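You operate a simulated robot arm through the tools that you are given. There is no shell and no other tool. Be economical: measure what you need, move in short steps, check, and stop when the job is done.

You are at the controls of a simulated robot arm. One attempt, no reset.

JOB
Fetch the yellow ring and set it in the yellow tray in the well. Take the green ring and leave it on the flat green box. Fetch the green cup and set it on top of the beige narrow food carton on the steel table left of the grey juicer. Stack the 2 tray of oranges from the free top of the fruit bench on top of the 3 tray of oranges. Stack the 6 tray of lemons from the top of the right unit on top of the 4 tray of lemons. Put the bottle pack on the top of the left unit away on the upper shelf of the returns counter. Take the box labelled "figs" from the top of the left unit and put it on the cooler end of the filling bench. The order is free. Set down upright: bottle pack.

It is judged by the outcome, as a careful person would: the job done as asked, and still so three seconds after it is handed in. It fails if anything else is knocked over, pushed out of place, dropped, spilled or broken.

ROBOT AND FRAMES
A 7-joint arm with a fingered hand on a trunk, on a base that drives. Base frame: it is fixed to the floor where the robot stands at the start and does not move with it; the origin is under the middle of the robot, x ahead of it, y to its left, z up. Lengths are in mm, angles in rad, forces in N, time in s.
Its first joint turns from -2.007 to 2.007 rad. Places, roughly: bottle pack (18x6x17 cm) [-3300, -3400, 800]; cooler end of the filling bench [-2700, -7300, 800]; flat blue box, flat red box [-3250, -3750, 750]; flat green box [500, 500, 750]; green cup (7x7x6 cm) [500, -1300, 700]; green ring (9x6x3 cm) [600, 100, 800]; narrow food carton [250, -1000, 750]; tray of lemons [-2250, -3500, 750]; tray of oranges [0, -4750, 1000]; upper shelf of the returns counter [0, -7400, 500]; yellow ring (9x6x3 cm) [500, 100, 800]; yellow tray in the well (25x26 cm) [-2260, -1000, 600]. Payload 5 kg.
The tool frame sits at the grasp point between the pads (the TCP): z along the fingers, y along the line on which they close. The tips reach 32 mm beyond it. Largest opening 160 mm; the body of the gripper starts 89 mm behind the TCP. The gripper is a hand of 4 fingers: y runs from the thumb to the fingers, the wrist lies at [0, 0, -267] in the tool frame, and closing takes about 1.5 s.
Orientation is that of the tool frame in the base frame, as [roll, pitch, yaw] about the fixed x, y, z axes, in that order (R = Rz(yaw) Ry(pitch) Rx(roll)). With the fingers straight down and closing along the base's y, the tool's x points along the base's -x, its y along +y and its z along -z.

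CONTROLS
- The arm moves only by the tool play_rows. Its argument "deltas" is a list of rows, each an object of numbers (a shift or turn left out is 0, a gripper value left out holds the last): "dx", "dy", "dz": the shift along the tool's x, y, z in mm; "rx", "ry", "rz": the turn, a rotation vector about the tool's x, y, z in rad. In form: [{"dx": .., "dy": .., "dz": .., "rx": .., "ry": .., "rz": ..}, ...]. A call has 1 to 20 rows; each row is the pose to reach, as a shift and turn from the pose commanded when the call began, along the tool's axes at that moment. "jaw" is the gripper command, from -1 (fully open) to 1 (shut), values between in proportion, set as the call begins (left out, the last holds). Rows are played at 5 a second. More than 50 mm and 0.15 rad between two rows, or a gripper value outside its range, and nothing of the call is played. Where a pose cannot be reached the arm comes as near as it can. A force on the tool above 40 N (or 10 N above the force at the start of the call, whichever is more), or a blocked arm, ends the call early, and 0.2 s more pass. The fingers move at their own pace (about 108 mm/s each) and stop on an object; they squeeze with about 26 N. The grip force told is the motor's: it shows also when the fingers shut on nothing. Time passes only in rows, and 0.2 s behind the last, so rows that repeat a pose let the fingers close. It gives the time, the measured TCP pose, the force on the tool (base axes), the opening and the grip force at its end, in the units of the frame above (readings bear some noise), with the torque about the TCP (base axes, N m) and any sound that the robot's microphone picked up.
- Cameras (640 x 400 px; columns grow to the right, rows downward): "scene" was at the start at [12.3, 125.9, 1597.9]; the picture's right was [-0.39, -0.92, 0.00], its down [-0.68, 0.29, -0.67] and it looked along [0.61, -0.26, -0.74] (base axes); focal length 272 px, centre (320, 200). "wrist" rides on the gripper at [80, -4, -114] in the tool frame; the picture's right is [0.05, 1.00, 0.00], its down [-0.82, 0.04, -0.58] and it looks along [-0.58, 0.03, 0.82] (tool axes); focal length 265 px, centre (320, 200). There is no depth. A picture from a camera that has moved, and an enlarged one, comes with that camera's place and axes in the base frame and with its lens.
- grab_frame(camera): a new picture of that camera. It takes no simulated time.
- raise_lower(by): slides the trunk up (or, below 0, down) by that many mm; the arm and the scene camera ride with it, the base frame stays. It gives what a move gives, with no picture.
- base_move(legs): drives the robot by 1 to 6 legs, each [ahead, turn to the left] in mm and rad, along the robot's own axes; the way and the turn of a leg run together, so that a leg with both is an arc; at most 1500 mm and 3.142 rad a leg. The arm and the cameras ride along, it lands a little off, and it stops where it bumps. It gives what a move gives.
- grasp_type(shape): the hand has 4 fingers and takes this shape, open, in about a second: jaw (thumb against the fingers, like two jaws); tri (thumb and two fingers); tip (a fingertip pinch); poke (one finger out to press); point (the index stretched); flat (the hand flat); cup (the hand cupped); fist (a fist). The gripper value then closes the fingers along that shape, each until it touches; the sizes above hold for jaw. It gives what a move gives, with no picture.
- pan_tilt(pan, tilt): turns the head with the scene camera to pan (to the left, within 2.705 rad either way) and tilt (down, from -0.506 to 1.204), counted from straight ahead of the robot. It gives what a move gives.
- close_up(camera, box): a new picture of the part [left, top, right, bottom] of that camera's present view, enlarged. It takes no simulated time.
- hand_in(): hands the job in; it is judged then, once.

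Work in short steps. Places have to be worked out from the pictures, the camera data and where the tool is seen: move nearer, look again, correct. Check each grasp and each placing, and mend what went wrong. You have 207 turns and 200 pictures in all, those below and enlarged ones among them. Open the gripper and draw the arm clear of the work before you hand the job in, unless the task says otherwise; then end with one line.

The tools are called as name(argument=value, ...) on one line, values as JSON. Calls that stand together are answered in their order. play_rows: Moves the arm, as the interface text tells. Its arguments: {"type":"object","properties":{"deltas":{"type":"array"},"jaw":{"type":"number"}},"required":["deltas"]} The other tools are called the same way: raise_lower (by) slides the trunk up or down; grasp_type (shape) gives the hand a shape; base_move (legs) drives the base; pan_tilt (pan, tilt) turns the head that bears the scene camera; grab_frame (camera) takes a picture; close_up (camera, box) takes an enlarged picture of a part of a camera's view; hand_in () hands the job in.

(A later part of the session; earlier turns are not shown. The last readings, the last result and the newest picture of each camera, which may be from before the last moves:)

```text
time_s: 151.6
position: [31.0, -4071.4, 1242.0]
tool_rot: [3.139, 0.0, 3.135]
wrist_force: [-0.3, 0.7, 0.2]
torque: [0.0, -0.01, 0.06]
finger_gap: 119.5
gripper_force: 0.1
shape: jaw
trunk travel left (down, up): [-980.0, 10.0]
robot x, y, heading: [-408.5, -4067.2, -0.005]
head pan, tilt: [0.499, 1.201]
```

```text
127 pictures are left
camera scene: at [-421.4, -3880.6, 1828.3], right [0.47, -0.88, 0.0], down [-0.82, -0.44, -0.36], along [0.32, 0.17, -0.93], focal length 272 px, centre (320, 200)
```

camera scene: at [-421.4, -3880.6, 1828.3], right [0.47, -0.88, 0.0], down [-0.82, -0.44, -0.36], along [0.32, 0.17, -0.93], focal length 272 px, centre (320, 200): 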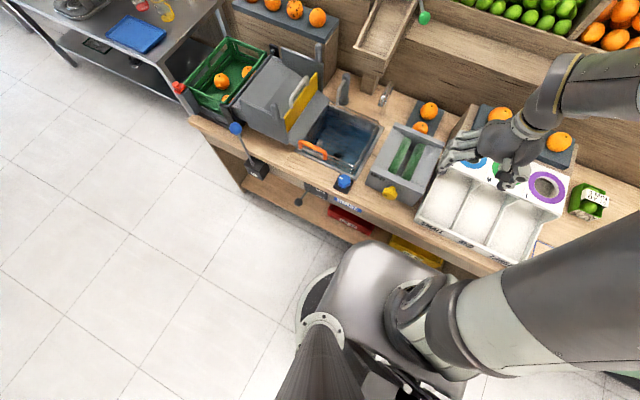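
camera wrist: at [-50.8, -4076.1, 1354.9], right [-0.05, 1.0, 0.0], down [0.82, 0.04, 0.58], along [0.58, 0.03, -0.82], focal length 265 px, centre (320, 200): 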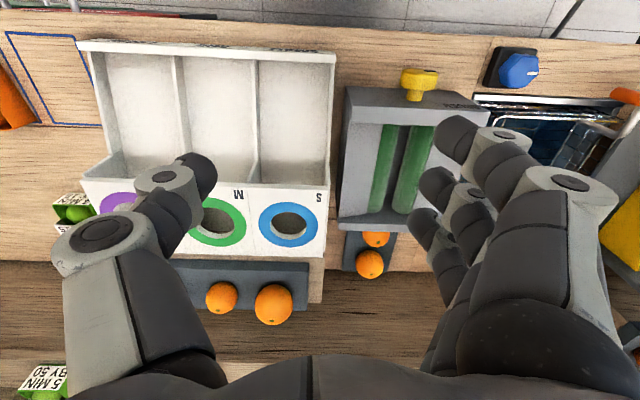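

The base is only about 20–40 mm from the bench, so instead I'll reposition sideways to line up with the 2-tray (y ≈ -3928), which shortens the reach.

base_move(legs=[[-330, 0], [0, 0.37], [378, 0], [0, -0.365]])

pan_tilt(pan=-0.2, tilt=0.85)

grab_frame(camera="scene")

grab_frame(camera="wrist")

```text
time_s: 157.9
position: [60.2, -3930.0, 1241.0]
tool_rot: [3.138, 0.001, -3.13]
wrist_force: [0.2, 0.5, -1.0]
torque: [0.05, 0.0, 0.01]
finger_gap: 119.6
gripper_force: 0.0
shape: jaw
trunk travel left (down, up): [-980.0, 10.0]
robot x, y, heading: [-385.1, -3926.5, 0.006]
head pan, tilt: [0.499, 1.201]
```

```text
time_s: 159.0
position: [60.3, -3929.4, 1241.7]
tool_rot: [3.136, 0.001, -3.131]
wrist_force: [0.7, 0.2, 0.7]
torque: [0.0, 0.01, 0.0]
finger_gap: 119.6
gripper_force: 0.1
shape: jaw
trunk travel left (down, up): [-980.0, 10.0]
robot x, y, heading: [-384.1, -3929.6, 0.005]
head pan, tilt: [-0.201, 0.85]
```

```text
126 pictures are left
camera scene: at [-367.3, -3786.4, 1852.0], right [-0.19, -0.98, 0.0], down [-0.74, 0.14, -0.66], along [0.65, -0.13, -0.75], focal length 272 px, centre (320, 200)
```

scene: 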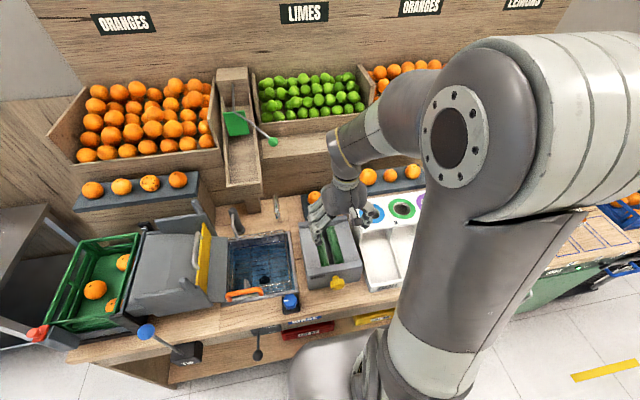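

```text
125 pictures are left
camera wrist: at [-21.4, -3934.3, 1354.8], right [-0.06, 1.0, 0.0], down [0.82, 0.05, 0.58], along [0.58, 0.04, -0.82], focal length 265 px, centre (320, 200)
```

wrist: 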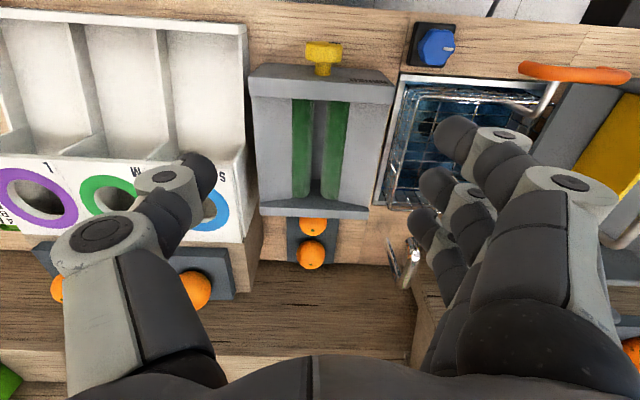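

Aligned. I'll extend the hand over the 2-tray, fully open, staying high, then inspect.

play_rows(deltas=[{"dx": -45}, {"dx": -90}, {"dx": -135}, {"dx": -180}, {"dx": -225}, {"dx": -270}, {"dx": -315}, {"dx": -348, "dy": 3}, {"dx": -348, "dy": 3, "dz": 45}, {"dx": -348, "dy": 3, "dz": 90}, {"dx": -348, "dy": 3, "dz": 135}, {"dx": -348, "dy": 3, "dz": 180}, {"dx": -348, "dy": 3, "dz": 180}], jaw=-1)

grab_frame(camera="wrist")

close_up(camera="scene", box=[220, 120, 460, 280])

```text
time_s: 161.8
position: [404.3, -3922.8, 1061.5]
tool_rot: [3.137, 0.001, -3.133]
wrist_force: [-0.1, 0.2, -0.1]
torque: [-0.03, -0.04, 0.06]
finger_gap: 159.6
gripper_force: 0.0
shape: jaw
trunk travel left (down, up): [-980.0, 10.0]
robot x, y, heading: [-381.6, -3928.3, 0.009]
head pan, tilt: [-0.201, 0.85]
```

```text
124 pictures are left
camera wrist: at [322.8, -3928.3, 1173.8], right [-0.06, 1.0, 0.0], down [0.81, 0.05, 0.58], along [0.58, 0.04, -0.82], focal length 265 px, centre (320, 200)
```

wrist: 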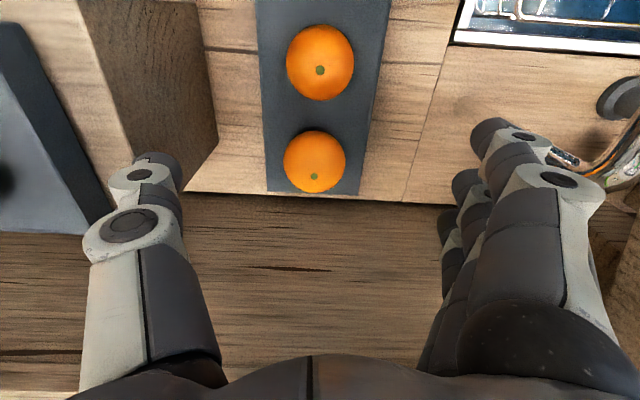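

```text
2.50 times, centred on (340, 200) of scene
camera zoom: at [-368.1, -3786.3, 1852.0], right [-0.19, -0.98, 0.0], down [-0.74, 0.14, -0.66], along [0.65, -0.13, -0.75], focal length 680 px, centre (270, 200)
```

zoom: 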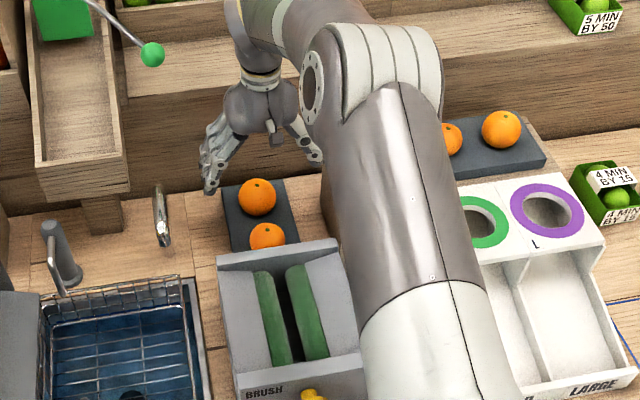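

The tray centre is confirmed at (411, -3924), and both sides have clearance. I'll descend straddling the slab, then step down to touch.

play_rows(deltas=[{"dx": -6, "dy": -1, "dz": 45}, {"dx": -6, "dy": -1, "dz": 90}, {"dx": -6, "dy": -1, "dz": 135}, {"dx": -6, "dy": -1, "dz": 160}, {"dx": -6, "dy": -1, "dz": 163}, {"dx": -6, "dy": -1, "dz": 166}])

grab_frame(camera="wrist")

close_up(camera="scene", box=[280, 160, 360, 230])

```text
time_s: 163.2
position: [413.7, -3922.1, 895.0]
tool_rot: [3.139, 0.0, -3.131]
wrist_force: [0.9, -0.4, 0.1]
torque: [0.03, 0.01, 0.0]
finger_gap: 159.8
gripper_force: 0.0
shape: jaw
trunk travel left (down, up): [-980.0, 10.0]
robot x, y, heading: [-383.8, -3928.2, 0.006]
head pan, tilt: [-0.201, 0.85]
```

```text
122 pictures are left
camera wrist: at [333.1, -3927.1, 1008.5], right [-0.06, 1.0, 0.0], down [0.82, 0.05, 0.58], along [0.58, 0.04, -0.82], focal length 265 px, centre (320, 200)
```

wrist: 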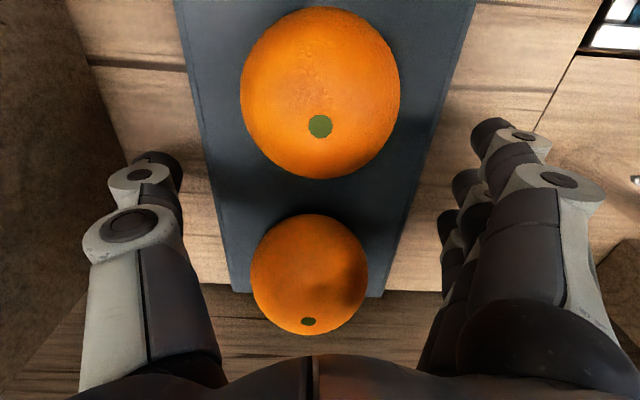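

```text
5.71 times, centred on (320, 195) of scene
camera zoom: at [-367.0, -3786.3, 1852.0], right [-0.19, -0.98, 0.0], down [-0.74, 0.14, -0.66], along [0.65, -0.13, -0.75], focal length 1554 px, centre (320, 229)
```

zoom: 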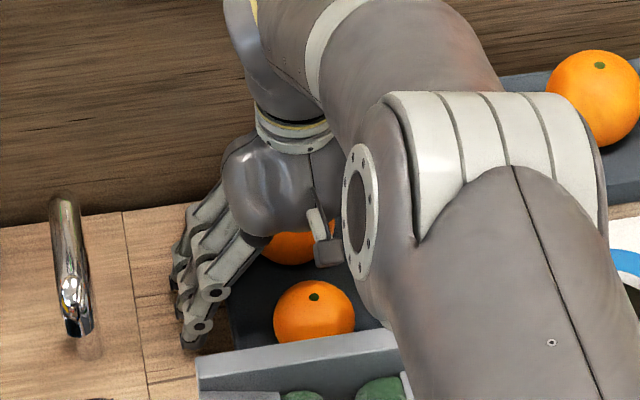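

The slab lies between thumb and fingers with margin both sides. I'll step down until the bench is touched.

play_rows(deltas=[{"dz": 3}, {"dz": 6}, {"dz": 8}, {"dz": 10}, {"dz": 12}, {"dz": 14}, {"dz": 16}, {"dz": 18}, {"dz": 20}])

```text
time_s: 165.2
position: [413.0, -3923.9, 879.0]
tool_rot: [3.138, 0.004, -3.132]
wrist_force: [-3.4, 0.3, 19.2]
torque: [0.18, 0.13, 0.05]
finger_gap: 159.4
gripper_force: 0.0
shape: jaw
trunk travel left (down, up): [-980.0, 10.0]
robot x, y, heading: [-383.7, -3928.0, 0.011]
head pan, tilt: [-0.201, 0.85]
```

Bench touched at tip z ≈ 847. I'll raise 5 mm and close on the slab.

play_rows(deltas=[{"dz": -7}, {"dz": -7}, {"dz": -7}, {"dz": -7}, {"dz": -7}, {"dz": -7}, {"dz": -7}, {"dz": -7}], jaw=1)

grab_frame(camera="wrist")

```text
time_s: 167.0
position: [413.7, -3925.1, 883.3]
tool_rot: [3.138, -0.001, -3.132]
wrist_force: [7.6, -7.5, 5.2]
torque: [-0.18, -0.3, -0.03]
finger_gap: 127.9
gripper_force: 26.0
shape: jaw
trunk travel left (down, up): [-980.0, 10.0]
robot x, y, heading: [-382.0, -3926.8, 0.007]
head pan, tilt: [-0.201, 0.85]
```

```text
120 pictures are left
camera wrist: at [332.2, -3929.5, 996.6], right [-0.06, 1.0, 0.0], down [0.82, 0.05, 0.58], along [0.58, 0.04, -0.82], focal length 265 px, centre (320, 200)
```

wrist: 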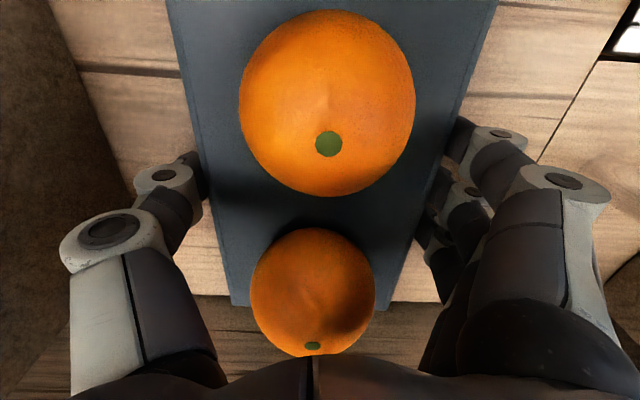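

The slab is gripped (gap 128 mm). I'll lift slowly 30 mm and check.

play_rows(deltas=[{"dz": -5}, {"dz": -10}, {"dz": -15}, {"dz": -22}, {"dz": -30}, {"dz": -30}])

grab_frame(camera="wrist")

close_up(camera="scene", box=[280, 160, 360, 230])

```text
time_s: 168.4
position: [413.4, -3923.3, 912.7]
tool_rot: [3.137, 0.001, -3.131]
wrist_force: [-0.4, -0.2, 0.3]
torque: [0.05, -0.04, -0.01]
finger_gap: 119.5
gripper_force: 25.9
shape: jaw
trunk travel left (down, up): [-980.0, 10.0]
robot x, y, heading: [-384.4, -3927.8, 0.005]
head pan, tilt: [-0.201, 0.85]
```

```text
119 pictures are left
camera wrist: at [332.3, -3927.8, 1025.9], right [-0.06, 1.0, 0.0], down [0.81, 0.05, 0.58], along [0.58, 0.04, -0.82], focal length 265 px, centre (320, 200)
```

wrist: 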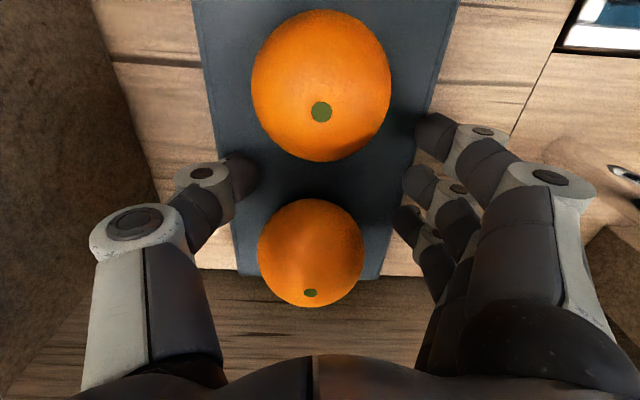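

```text
5.71 times, centred on (320, 195) of scene
camera zoom: at [-367.7, -3786.8, 1852.1], right [-0.19, -0.98, 0.0], down [-0.74, 0.14, -0.66], along [0.65, -0.13, -0.75], focal length 1554 px, centre (320, 229)
```

zoom: 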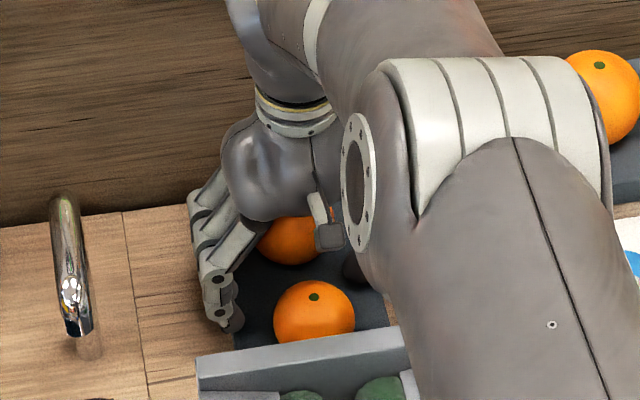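

It slipped: the fingers slid off the slab's top edge and the tray stayed put with its oranges in place. I'll reopen and regrip lower with the tips right at the bench.

play_rows(deltas=[{"dz": 0}, {"dz": 0}, {"dz": 0}, {"dz": 0}, {"dz": 0}], jaw=-1)

play_rows(deltas=[{"dz": 15}, {"dz": 25}, {"dz": 28}, {"dz": 31}, {"dz": 33}, {"dz": 35}])

play_rows(deltas=[{"dz": 0}, {"dz": 0}, {"dz": 0}, {"dz": 0}, {"dz": 0}, {"dz": 0}, {"dz": 0}], jaw=1)

grab_frame(camera="wrist")

```text
time_s: 169.6
position: [413.0, -3922.9, 912.0]
tool_rot: [3.138, 0.001, -3.132]
wrist_force: [-0.8, -0.8, 0.4]
torque: [-0.02, 0.01, 0.01]
finger_gap: 160.0
gripper_force: 0.0
shape: jaw
trunk travel left (down, up): [-980.0, 10.0]
robot x, y, heading: [-380.2, -3927.4, 0.009]
head pan, tilt: [-0.201, 0.85]
```

```text
time_s: 171.0
position: [414.7, -3922.9, 881.1]
tool_rot: [3.139, 0.002, -3.132]
wrist_force: [0.1, 0.7, 9.9]
torque: [0.05, -0.02, -0.03]
finger_gap: 159.9
gripper_force: 0.1
shape: jaw
trunk travel left (down, up): [-980.0, 10.0]
robot x, y, heading: [-384.0, -3924.9, 0.007]
head pan, tilt: [-0.201, 0.85]
```

```text
time_s: 172.6
position: [414.6, -3924.6, 883.9]
tool_rot: [3.139, 0.007, -3.132]
wrist_force: [6.9, -6.1, 37.6]
torque: [0.08, 0.03, -0.04]
finger_gap: 128.7
gripper_force: 26.3
shape: jaw
trunk travel left (down, up): [-980.0, 10.0]
robot x, y, heading: [-381.3, -3924.7, 0.008]
head pan, tilt: [-0.201, 0.85]
```

```text
117 pictures are left
camera wrist: at [332.4, -3929.4, 995.7], right [-0.06, 1.0, 0.0], down [0.81, 0.05, 0.58], along [0.58, 0.04, -0.81], focal length 265 px, centre (320, 200)
```

wrist: 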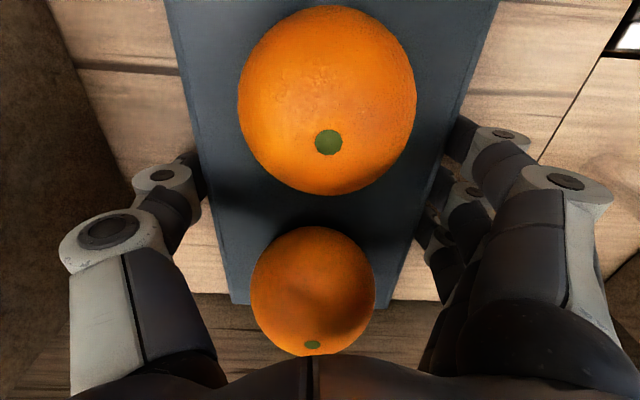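

Gripped with the tips pressing on the bench. I'll lift very slowly by 12 mm and check the load.

play_rows(deltas=[{"dz": -2}, {"dz": -4}, {"dz": -5}, {"dz": -6}, {"dz": -7}, {"dz": -8}, {"dz": -9}, {"dz": -10}, {"dz": -11}, {"dz": -12}])

grab_frame(camera="wrist")

```text
time_s: 174.8
position: [413.0, -3922.9, 884.6]
tool_rot: [3.138, -0.005, -3.132]
wrist_force: [19.2, -8.2, -14.7]
torque: [-0.05, -0.39, 0.45]
finger_gap: 127.8
gripper_force: 25.9
shape: jaw
trunk travel left (down, up): [-980.0, 10.0]
robot x, y, heading: [-378.9, -3927.4, 0.006]
head pan, tilt: [-0.201, 0.85]
```

```text
116 pictures are left
camera wrist: at [332.8, -3928.5, 997.8], right [-0.06, 1.0, 0.0], down [0.82, 0.05, 0.57], along [0.57, 0.04, -0.82], focal length 265 px, centre (320, 200)
```

wrist: 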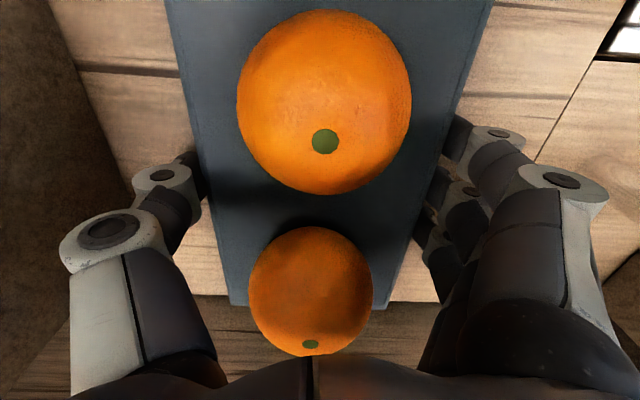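

The tray is carrying load (about 15 N vertical) with an unwanted 19 N sideways. I'll relieve the sideways force and keep raising slowly.

play_rows(deltas=[{"dx": -4, "dy": -2}, {"dx": -8, "dy": -4}, {"dx": -8, "dy": -4, "dz": -1}, {"dx": -8, "dy": -4, "dz": -2}, {"dx": -8, "dy": -4, "dz": -3}, {"dx": -8, "dy": -4, "dz": -4}])

```text
time_s: 176.2
position: [419.8, -3926.6, 891.8]
tool_rot: [3.137, -0.005, -3.13]
wrist_force: [-15.5, 0.9, -23.1]
torque: [-0.08, 0.34, -0.01]
finger_gap: 130.2
gripper_force: 26.1
shape: jaw
trunk travel left (down, up): [-980.0, 10.0]
robot x, y, heading: [-381.6, -3931.3, 0.004]
head pan, tilt: [-0.201, 0.85]
```

Vertical load is now 23 N and the hand has risen. I'll look and halve the sideways correction.

play_rows(deltas=[{"dx": 2}, {"dx": 3}, {"dx": 3}])

grab_frame(camera="wrist")

close_up(camera="scene", box=[280, 160, 360, 230])

```text
time_s: 177.0
position: [419.6, -3926.3, 891.1]
tool_rot: [3.139, -0.004, -3.131]
wrist_force: [-2.1, 2.7, -27.0]
torque: [-0.08, 0.08, -0.11]
finger_gap: 130.3
gripper_force: 26.3
shape: jaw
trunk travel left (down, up): [-980.0, 10.0]
robot x, y, heading: [-384.3, -3931.1, 0.009]
head pan, tilt: [-0.201, 0.85]
```

```text
115 pictures are left
camera wrist: at [338.5, -3931.4, 1004.2], right [-0.06, 1.0, 0.0], down [0.82, 0.05, 0.58], along [0.57, 0.04, -0.82], focal length 265 px, centre (320, 200)
```

wrist: 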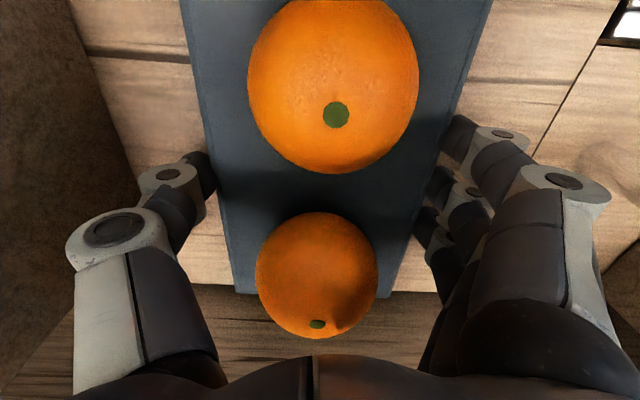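

```text
5.71 times, centred on (320, 195) of scene
camera zoom: at [-363.5, -3786.3, 1851.8], right [-0.19, -0.98, 0.0], down [-0.74, 0.14, -0.66], along [0.65, -0.13, -0.75], focal length 1554 px, centre (320, 229)
```

zoom: 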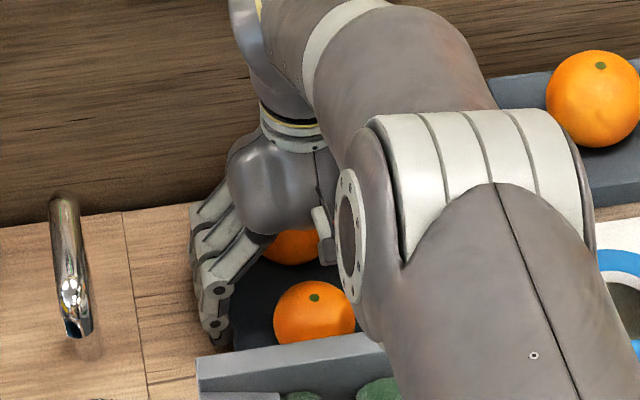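

The hand holds 27 N without the tray rising yet. I'll continue in 1 mm steps and watch the load.

play_rows(deltas=[{"dz": -1}, {"dz": -2}, {"dz": -3}, {"dz": -3}])

play_rows(deltas=[{"dz": -1}, {"dz": -2}, {"dz": -3}, {"dz": -3}])

grab_frame(camera="wrist")

```text
time_s: 178.0
position: [419.9, -3926.1, 895.4]
tool_rot: [3.139, -0.004, -3.131]
wrist_force: [-1.2, 3.7, -26.6]
torque: [-0.08, -0.02, -0.03]
finger_gap: 130.2
gripper_force: 26.1
shape: jaw
trunk travel left (down, up): [-980.0, 10.0]
robot x, y, heading: [-383.3, -3928.4, 0.008]
head pan, tilt: [-0.201, 0.85]
```

```text
time_s: 179.0
position: [422.4, -3929.2, 906.8]
tool_rot: [3.141, 0.011, -3.133]
wrist_force: [7.4, -2.8, 23.8]
torque: [-0.39, -0.13, -0.05]
finger_gap: 122.9
gripper_force: 26.0
shape: jaw
trunk travel left (down, up): [-980.0, 10.0]
robot x, y, heading: [-382.8, -3925.9, 0.008]
head pan, tilt: [-0.201, 0.85]
```

```text
113 pictures are left
camera wrist: at [339.6, -3934.0, 1019.5], right [-0.06, 1.0, 0.0], down [0.81, 0.05, 0.59], along [0.59, 0.04, -0.81], focal length 265 px, centre (320, 200)
```

wrist: 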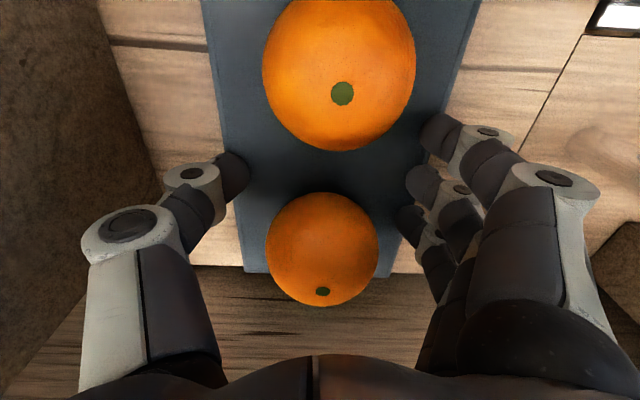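

It slid off again at about 27 N, so friction on the slab's sides isn't enough. I'll open, rise clear, and study the tray's edge profile for a better hold.

play_rows(deltas=[{"dz": 0}, {"dz": 0}, {"dz": 0}, {"dz": 0}, {"dz": -40}, {"dz": -80}, {"dz": -120}], jaw=-1)

close_up(camera="scene", box=[295, 170, 345, 205])

close_up(camera="scene", box=[65, 160, 215, 250])

grab_frame(camera="wrist")

```text
time_s: 179.4
position: [423.4, -3927.9, 902.7]
tool_rot: [3.14, 0.009, -3.13]
wrist_force: [0.6, 0.5, -0.5]
torque: [0.0, 0.04, -0.02]
finger_gap: 159.6
gripper_force: 0.1
shape: jaw
trunk travel left (down, up): [-980.0, 10.0]
robot x, y, heading: [-385.0, -3930.4, 0.009]
head pan, tilt: [-0.201, 0.85]
stopped in row 1: the force on the tool passed its limit (the readings are from after the stop); the commanded pose is now the measured one
```

```text
11.43 times, centred on (320, 188) of scene
camera zoom: at [-364.6, -3785.9, 1851.2], right [-0.19, -0.98, 0.0], down [-0.74, 0.14, -0.66], along [0.65, -0.13, -0.75], focal length 3108 px, centre (320, 343)
```

zoom: 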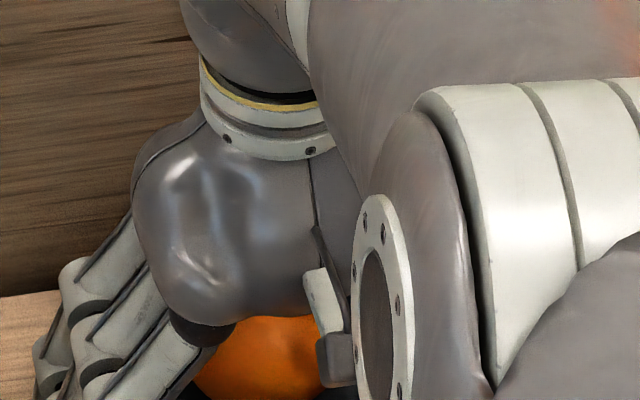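

```text
4.27 times, centred on (140, 205) of scene
camera zoom: at [-364.6, -3785.9, 1851.2], right [-0.19, -0.98, 0.0], down [-0.74, 0.14, -0.66], along [0.65, -0.13, -0.75], focal length 1160 px, centre (1088, 179)
```

zoom: 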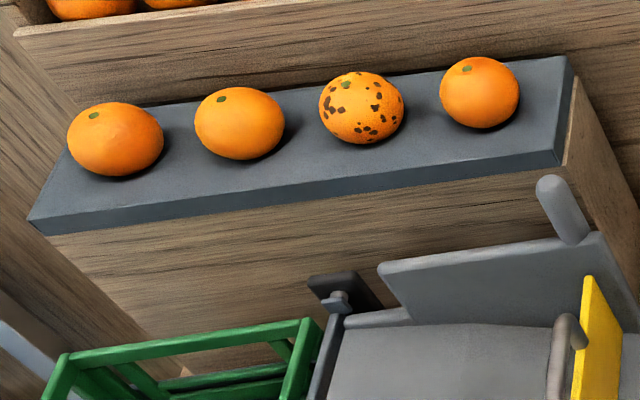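

```text
110 pictures are left
camera wrist: at [342.0, -3932.2, 1015.3], right [-0.06, 1.0, 0.0], down [0.81, 0.05, 0.58], along [0.58, 0.04, -0.81], focal length 265 px, centre (320, 200)
```

wrist: 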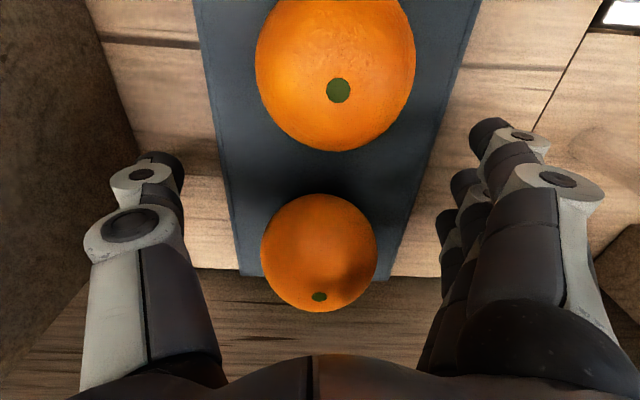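

The slab looks like a fixture, and the tray location given (0, -4750) is the right end of the bench, where I saw small orange punnets. I'll leave the slab untouched, rise, retract, and go look there.

play_rows(deltas=[{"dz": -40}, {"dz": -80}, {"dz": -120}, {"dz": -165}, {"dz": -210}, {"dz": -255}, {"dz": -300}, {"dz": -340}])

play_rows(deltas=[{"dx": 45}, {"dx": 90}, {"dx": 135}, {"dx": 180}, {"dx": 225}, {"dx": 270}, {"dx": 315}, {"dx": 355}])

close_up(camera="scene", box=[270, 140, 470, 270])

base_move(legs=[[-350, 0], [0, -1.571], [750, 0], [0, 1.571]])

pan_tilt(pan=0.0, tilt=0.7)

grab_frame(camera="scene")

```text
time_s: 181.2
position: [416.9, -3928.3, 1243.7]
tool_rot: [3.139, 0.011, -3.132]
wrist_force: [0.1, -0.3, 0.5]
torque: [-0.01, -0.02, -0.01]
finger_gap: 159.9
gripper_force: 0.1
shape: jaw
trunk travel left (down, up): [-980.0, 10.0]
robot x, y, heading: [-383.2, -3925.6, 0.006]
head pan, tilt: [-0.201, 0.85]
```

```text
time_s: 183.0
position: [63.9, -3933.1, 1240.0]
tool_rot: [3.137, 0.012, -3.131]
wrist_force: [0.2, 0.9, 0.3]
torque: [-0.02, -0.03, -0.01]
finger_gap: 159.9
gripper_force: 0.0
shape: jaw
trunk travel left (down, up): [-980.0, 10.0]
robot x, y, heading: [-384.9, -3927.1, 0.012]
head pan, tilt: [-0.201, 0.85]
```

```text
3.08 times, centred on (370, 205) of scene
camera zoom: at [-369.3, -3786.2, 1852.0], right [-0.19, -0.98, 0.0], down [-0.74, 0.14, -0.66], along [0.65, -0.13, -0.75], focal length 837 px, centre (166, 185)
```

zoom: 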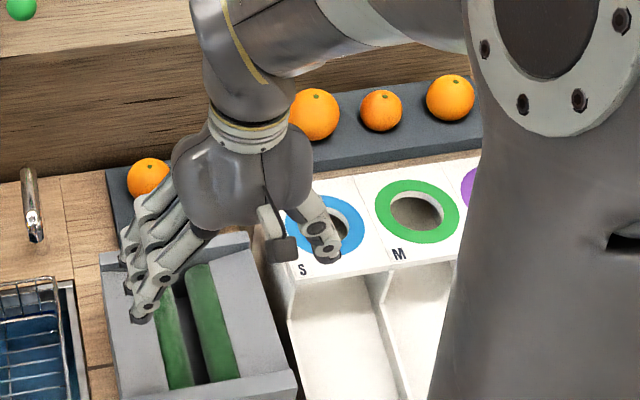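

```text
time_s: 196.6
position: [-283.7, -4655.8, 1239.8]
tool_rot: [3.138, 0.011, -3.114]
wrist_force: [0.0, 0.5, -0.3]
torque: [-0.02, 0.02, 0.02]
finger_gap: 160.2
gripper_force: 0.0
shape: jaw
trunk travel left (down, up): [-980.0, 10.0]
robot x, y, heading: [-730.5, -4659.4, 0.024]
head pan, tilt: [-0.201, 0.85]
```

```text
time_s: 197.3
position: [-283.3, -4657.5, 1238.7]
tool_rot: [3.139, 0.013, -3.114]
wrist_force: [0.4, -0.3, 0.4]
torque: [0.0, 0.01, -0.01]
finger_gap: 160.3
gripper_force: 0.1
shape: jaw
trunk travel left (down, up): [-980.0, 10.0]
robot x, y, heading: [-733.0, -4659.1, 0.021]
head pan, tilt: [0.0, 0.7]
```

```text
108 pictures are left
camera scene: at [-712.4, -4502.0, 1864.2], right [0.02, -1.0, 0.0], down [-0.64, -0.01, -0.76], along [0.76, 0.02, -0.64], focal length 272 px, centre (320, 200)
```

scene: 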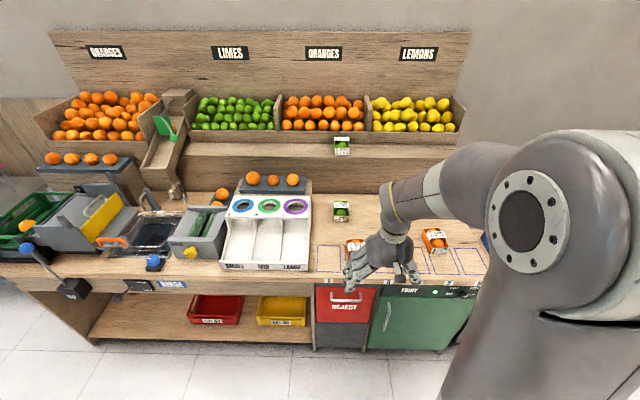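

Punnets of oranges are on the right of the bench. I'll zoom in with both cameras.

close_up(camera="scene", box=[310, 200, 500, 310])

grab_frame(camera="wrist")

```text
3.37 times, centred on (405, 255) of scene
camera zoom: at [-712.4, -4502.0, 1864.2], right [0.02, -1.0, 0.0], down [-0.64, -0.01, -0.76], along [0.76, 0.02, -0.64], focal length 916 px, centre (34, 15)
```

zoom: 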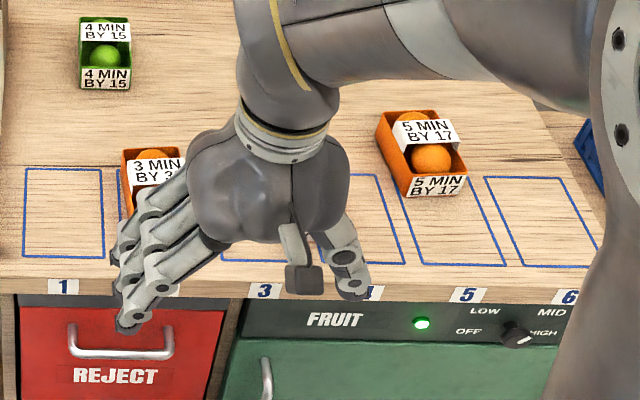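

```text
106 pictures are left
camera wrist: at [-367.0, -4663.4, 1351.8], right [-0.08, 1.0, 0.0], down [0.81, 0.06, 0.59], along [0.58, 0.05, -0.81], focal length 265 px, centre (320, 200)
```

wrist: 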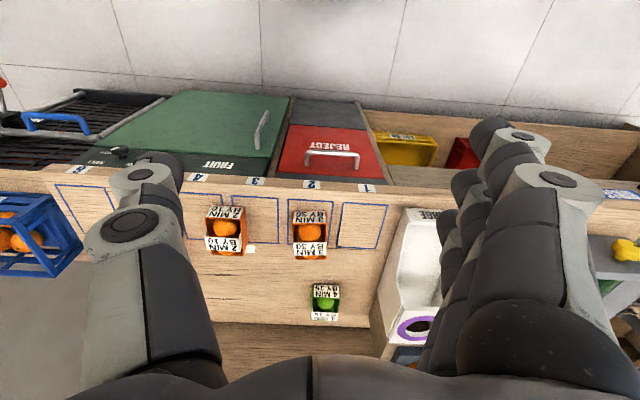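

The trays are labelled by number ("2 MIN…", "3 MIN…", "5 MIN…"). I'll zoom the wrist view.

close_up(camera="wrist", box=[180, 160, 400, 330])

```text
2.35 times, centred on (290, 245) of wrist
camera zoom: at [-367.0, -4663.4, 1351.8], right [-0.08, 1.0, 0.0], down [0.81, 0.06, 0.59], along [0.58, 0.05, -0.81], focal length 624 px, centre (391, 94)
```

zoom: 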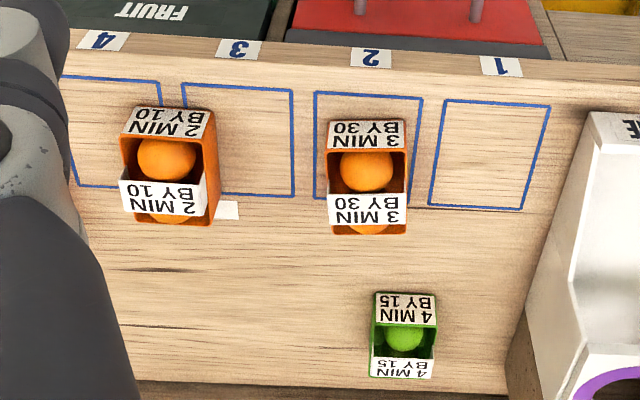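

The 2-tray is at about (64, -4848) and the 3-tray at about (65, -4651), each about 80 mm wide. I'll drive 230 mm closer.

base_move(legs=[[230, -0.02]])

pan_tilt(pan=0.1, tilt=1.0)

play_rows(deltas=[{"dx": -10, "dy": -45, "ry": 0.013}, {"dx": -20, "dy": -90, "ry": 0.013}, {"dx": -30, "dy": -135, "dz": 20, "ry": 0.013}, {"dx": -30, "dy": -180, "dz": 40, "ry": 0.013}, {"dx": -30, "dy": -190, "dz": 80, "ry": 0.013}, {"dx": -30, "dy": -190, "dz": 120, "ry": 0.013}, {"dx": -30, "dy": -190, "dz": 120, "ry": 0.013}], jaw=-0.7)

grab_frame(camera="wrist")

grab_frame(camera="scene")

```text
time_s: 199.1
position: [-48.4, -4667.3, 1237.9]
tool_rot: [3.138, 0.011, -3.141]
wrist_force: [0.1, 0.0, -0.4]
torque: [-0.03, 0.03, 0.01]
finger_gap: 160.0
gripper_force: 0.0
shape: jaw
trunk travel left (down, up): [-980.0, 10.0]
robot x, y, heading: [-498.9, -4654.1, -0.004]
head pan, tilt: [0.0, 0.7]
```

```text
time_s: 199.9
position: [-49.8, -4668.5, 1239.0]
tool_rot: [3.138, 0.012, 3.14]
wrist_force: [-0.2, -0.9, 0.9]
torque: [0.03, 0.01, 0.01]
finger_gap: 160.2
gripper_force: 0.0
shape: jaw
trunk travel left (down, up): [-980.0, 10.0]
robot x, y, heading: [-498.2, -4655.0, -0.005]
head pan, tilt: [0.099, 1.0]
```

```text
refused: row 3 steps farther than a row can; nothing moved
```

```text
104 pictures are left
camera wrist: at [-132.4, -4671.8, 1351.7], right [-0.05, 1.0, 0.0], down [0.81, 0.04, 0.59], along [0.59, 0.03, -0.81], focal length 265 px, centre (320, 200)
```

wrist: 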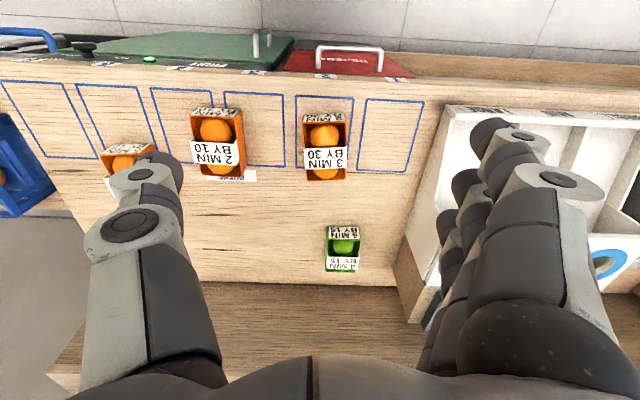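

```text
103 pictures are left
camera scene: at [-488.4, -4493.4, 1840.9], right [0.09, -1.0, 0.0], down [-0.84, -0.08, -0.54], along [0.54, 0.05, -0.84], focal length 272 px, centre (320, 200)
```

scene: 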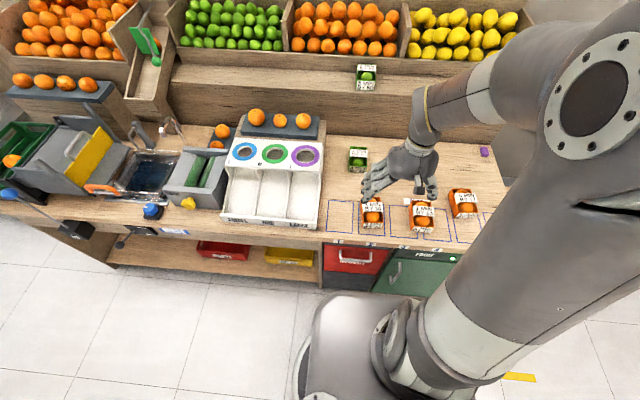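

The row step was too large; I'll redo it with smaller steps to hover over the 2-tray (84, -4855).

play_rows(deltas=[{"dx": -23, "dy": -31, "ry": 0.012}, {"dx": -45, "dy": -62, "ry": 0.012}, {"dx": -67, "dy": -94, "ry": 0.012}, {"dx": -90, "dy": -125, "ry": 0.012}, {"dx": -112, "dy": -156, "ry": 0.012}, {"dx": -134, "dy": -187, "ry": 0.012}, {"dx": -134, "dy": -187, "dz": 45, "ry": 0.012}, {"dx": -134, "dy": -187, "dz": 90, "ry": 0.012}, {"dx": -134, "dy": -187, "dz": 135, "ry": 0.012}, {"dx": -134, "dy": -187, "dz": 180, "ry": 0.012}, {"dx": -134, "dy": -187, "dz": 220, "ry": 0.012}, {"dx": -134, "dy": -187, "dz": 220, "ry": 0.012}], jaw=-0.5)

grab_frame(camera="wrist")

close_up(camera="scene", box=[330, 140, 500, 260])

```text
time_s: 202.5
position: [88.3, -4852.9, 1020.4]
tool_rot: [3.137, 0.001, 3.14]
wrist_force: [-0.1, 0.2, -0.4]
torque: [-0.07, -0.02, 0.04]
finger_gap: 120.4
gripper_force: 0.1
shape: jaw
trunk travel left (down, up): [-980.0, 10.0]
robot x, y, heading: [-500.4, -4655.8, -0.002]
head pan, tilt: [0.099, 1.0]
```

```text
102 pictures are left
camera wrist: at [7.4, -4856.6, 1134.3], right [-0.05, 1.0, 0.0], down [0.82, 0.04, 0.58], along [0.58, 0.03, -0.82], focal length 265 px, centre (320, 200)
```

wrist: 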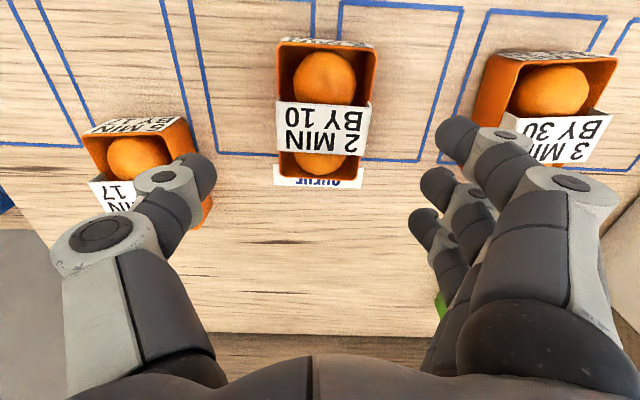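

```text
3.33 times, centred on (415, 200) of scene
camera zoom: at [-489.1, -4493.2, 1840.9], right [0.09, -1.0, 0.0], down [-0.84, -0.08, -0.54], along [0.54, 0.05, -0.84], focal length 906 px, centre (3, 200)
```

zoom: 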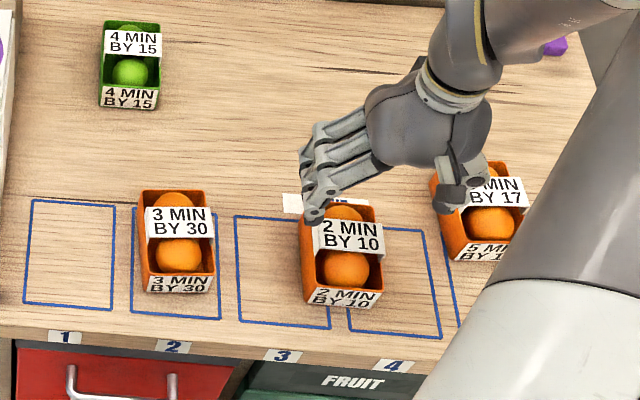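

The hand is right over the 2-tray (centre 89, -4851). I'll descend to grasp height.

play_rows(deltas=[{"dy": 1, "dz": 45}, {"dy": 1, "dz": 85}, {"dy": 1, "dz": 110}, {"dy": 1, "dz": 126}, {"dy": 1, "dz": 126}])

grab_frame(camera="wrist")

close_up(camera="scene", box=[360, 170, 480, 250])

```text
time_s: 203.7
position: [87.4, -4853.0, 893.6]
tool_rot: [3.138, 0.0, 3.14]
wrist_force: [0.8, -0.6, -0.2]
torque: [0.01, -0.01, -0.01]
finger_gap: 120.0
gripper_force: 0.1
shape: jaw
trunk travel left (down, up): [-980.0, 10.0]
robot x, y, heading: [-497.8, -4657.0, -0.003]
head pan, tilt: [0.099, 1.0]
```

```text
100 pictures are left
camera wrist: at [6.8, -4858.2, 1006.3], right [-0.05, 1.0, 0.0], down [0.82, 0.04, 0.58], along [0.58, 0.03, -0.82], focal length 265 px, centre (320, 200)
```

wrist: 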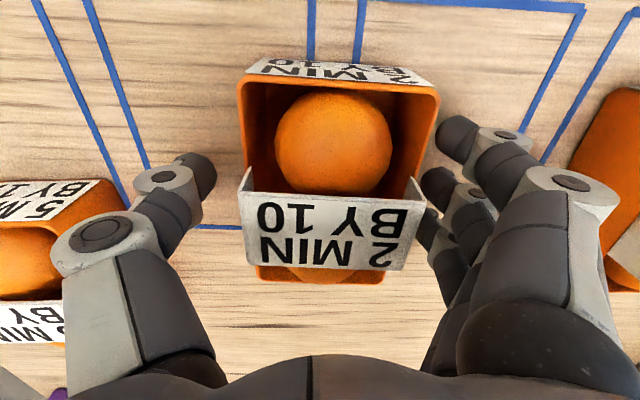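

```text
5.00 times, centred on (420, 210) of scene
camera zoom: at [-488.5, -4493.5, 1840.9], right [0.09, -1.0, 0.0], down [-0.84, -0.08, -0.54], along [0.54, 0.05, -0.84], focal length 1360 px, centre (-180, 150)
```

zoom: 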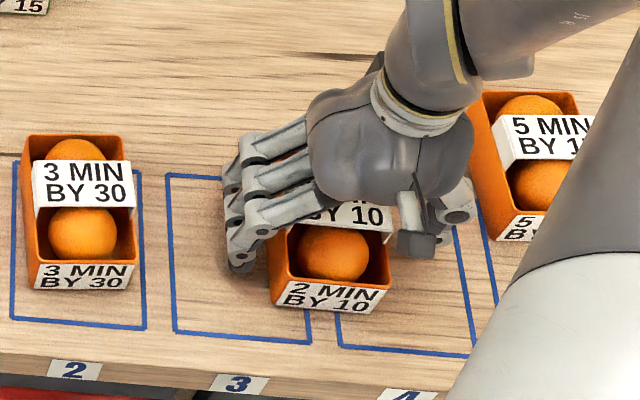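

The tray is centred. Closing.

play_rows(deltas=[{"dz": 0}, {"dz": 0}, {"dz": 0}, {"dz": 0}, {"dz": 0}, {"dz": 0}, {"dz": 0}], jaw=1)

play_rows(deltas=[{"dz": -4}, {"dz": -8}, {"dz": -14}, {"dz": -20}, {"dz": -20}])

grab_frame(camera="wrist")

close_up(camera="scene", box=[360, 170, 480, 250])

```text
time_s: 205.3
position: [88.1, -4854.2, 893.2]
tool_rot: [3.137, 0.0, 3.14]
wrist_force: [0.4, -0.2, -0.5]
torque: [0.01, -0.05, 0.0]
finger_gap: 74.0
gripper_force: 26.4
shape: jaw
trunk travel left (down, up): [-980.0, 10.0]
robot x, y, heading: [-497.5, -4656.3, -0.002]
head pan, tilt: [0.099, 1.0]
```

```text
time_s: 206.5
position: [88.2, -4854.4, 913.5]
tool_rot: [3.137, -0.002, 3.139]
wrist_force: [-0.5, -0.4, -2.3]
torque: [0.0, -0.03, 0.0]
finger_gap: 74.0
gripper_force: 26.4
shape: jaw
trunk travel left (down, up): [-980.0, 10.0]
robot x, y, heading: [-498.3, -4659.4, -0.002]
head pan, tilt: [0.099, 1.0]
```

```text
98 pictures are left
camera wrist: at [6.7, -4857.8, 1027.3], right [-0.05, 1.0, 0.0], down [0.82, 0.04, 0.58], along [0.58, 0.03, -0.82], focal length 265 px, centre (320, 200)
```

wrist: 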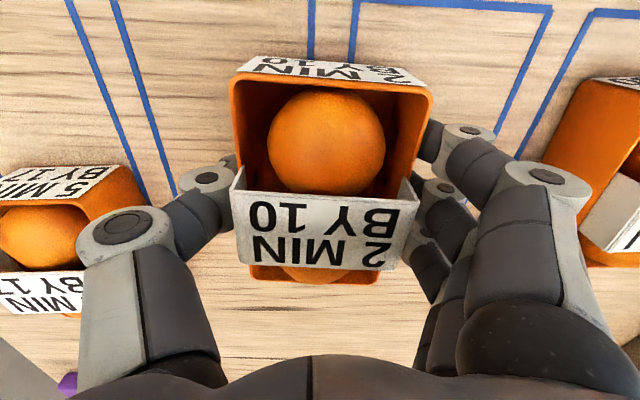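

```text
5.00 times, centred on (420, 210) of scene
camera zoom: at [-488.1, -4493.6, 1840.9], right [0.09, -1.0, 0.0], down [-0.84, -0.08, -0.54], along [0.54, 0.05, -0.84], focal length 1360 px, centre (-180, 150)
```

zoom: 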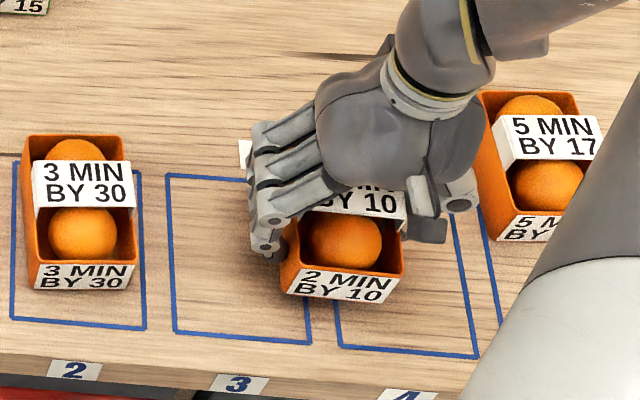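

The 2-tray is lifted cleanly. I'll raise it and carry it toward the 3-tray (about 87, -4651), stopping above to align.

play_rows(deltas=[{"dz": -45}, {"dz": -90}, {"dy": 35, "dz": -110}, {"dy": 80, "dz": -110}, {"dy": 125, "dz": -110}, {"dy": 165, "dz": -110}, {"dy": 202, "dz": -110}, {"dy": 202, "dz": -110}])

grab_frame(camera="wrist")

close_up(camera="scene", box=[330, 160, 450, 250])

```text
time_s: 208.3
position: [88.0, -4654.1, 1023.9]
tool_rot: [3.138, 0.001, 3.139]
wrist_force: [0.9, 0.6, -1.9]
torque: [0.01, 0.02, 0.0]
finger_gap: 74.0
gripper_force: 26.3
shape: jaw
trunk travel left (down, up): [-980.0, 10.0]
robot x, y, heading: [-500.8, -4659.9, 0.001]
head pan, tilt: [0.099, 1.0]
```

```text
96 pictures are left
camera wrist: at [6.4, -4658.9, 1137.4], right [-0.05, 1.0, 0.0], down [0.82, 0.04, 0.58], along [0.58, 0.03, -0.82], focal length 265 px, centre (320, 200)
```

wrist: 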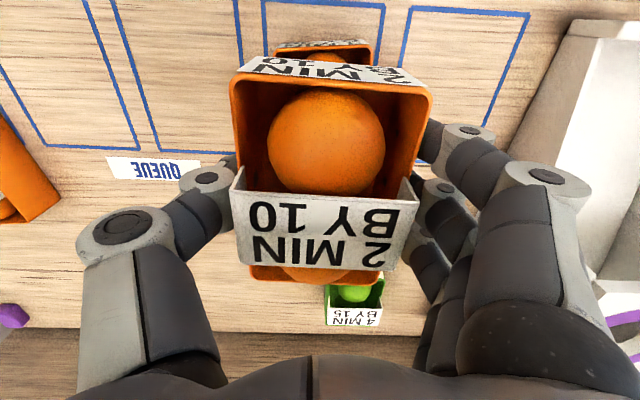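

```text
4.44 times, centred on (390, 205) of scene
camera zoom: at [-488.2, -4495.0, 1841.0], right [0.09, -1.0, 0.0], down [-0.84, -0.08, -0.54], along [0.54, 0.05, -0.84], focal length 1208 px, centre (9, 178)
```

zoom: 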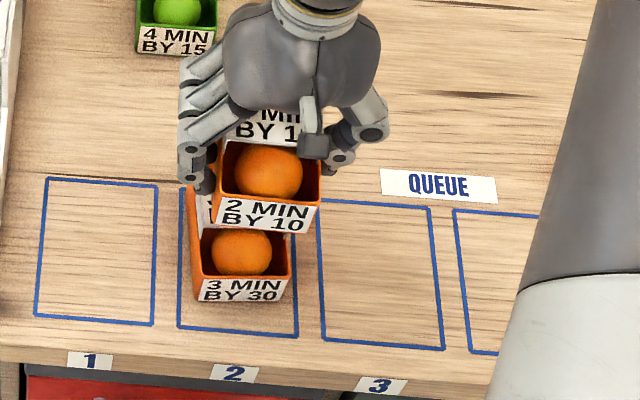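

The held tray needs about +4 mm in x and -4 mm in y to sit over the 3-tray. I'll apply that and descend gently, first to just above.

play_rows(deltas=[{"dx": -4, "dy": -4}, {"dx": -4, "dy": -4, "dz": 35}, {"dx": -4, "dy": -4, "dz": 55}, {"dx": -4, "dy": -4, "dz": 62}, {"dx": -4, "dy": -4, "dz": 62}])

grab_frame(camera="wrist")

close_up(camera="scene", box=[340, 180, 420, 240])

```text
time_s: 209.5
position: [92.0, -4656.2, 963.1]
tool_rot: [3.138, 0.001, 3.14]
wrist_force: [0.1, -0.2, 3.7]
torque: [0.04, 0.01, 0.03]
finger_gap: 73.8
gripper_force: 26.2
shape: jaw
trunk travel left (down, up): [-980.0, 10.0]
robot x, y, heading: [-499.3, -4660.2, -0.007]
head pan, tilt: [0.099, 1.0]
```

```text
94 pictures are left
camera wrist: at [10.1, -4659.5, 1075.7], right [-0.05, 1.0, 0.0], down [0.81, 0.04, 0.58], along [0.58, 0.03, -0.82], focal length 265 px, centre (320, 200)
```

wrist: 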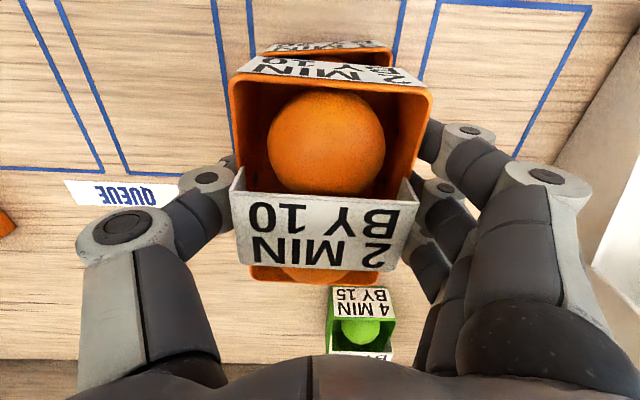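

```text
6.67 times, centred on (380, 210) of scene
camera zoom: at [-488.8, -4493.6, 1841.0], right [0.09, -1.0, 0.0], down [-0.84, -0.08, -0.54], along [0.54, 0.05, -0.84], focal length 1813 px, centre (-80, 133)
```

zoom: 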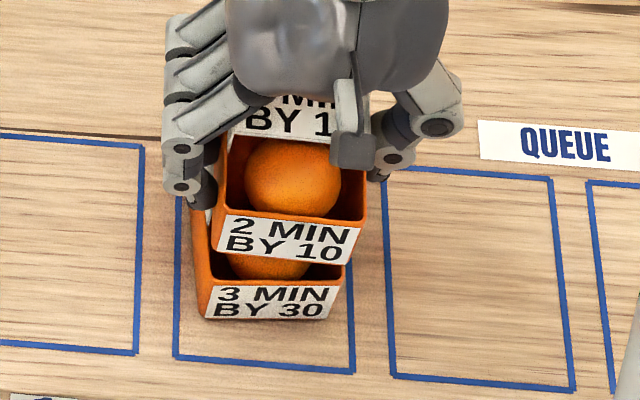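

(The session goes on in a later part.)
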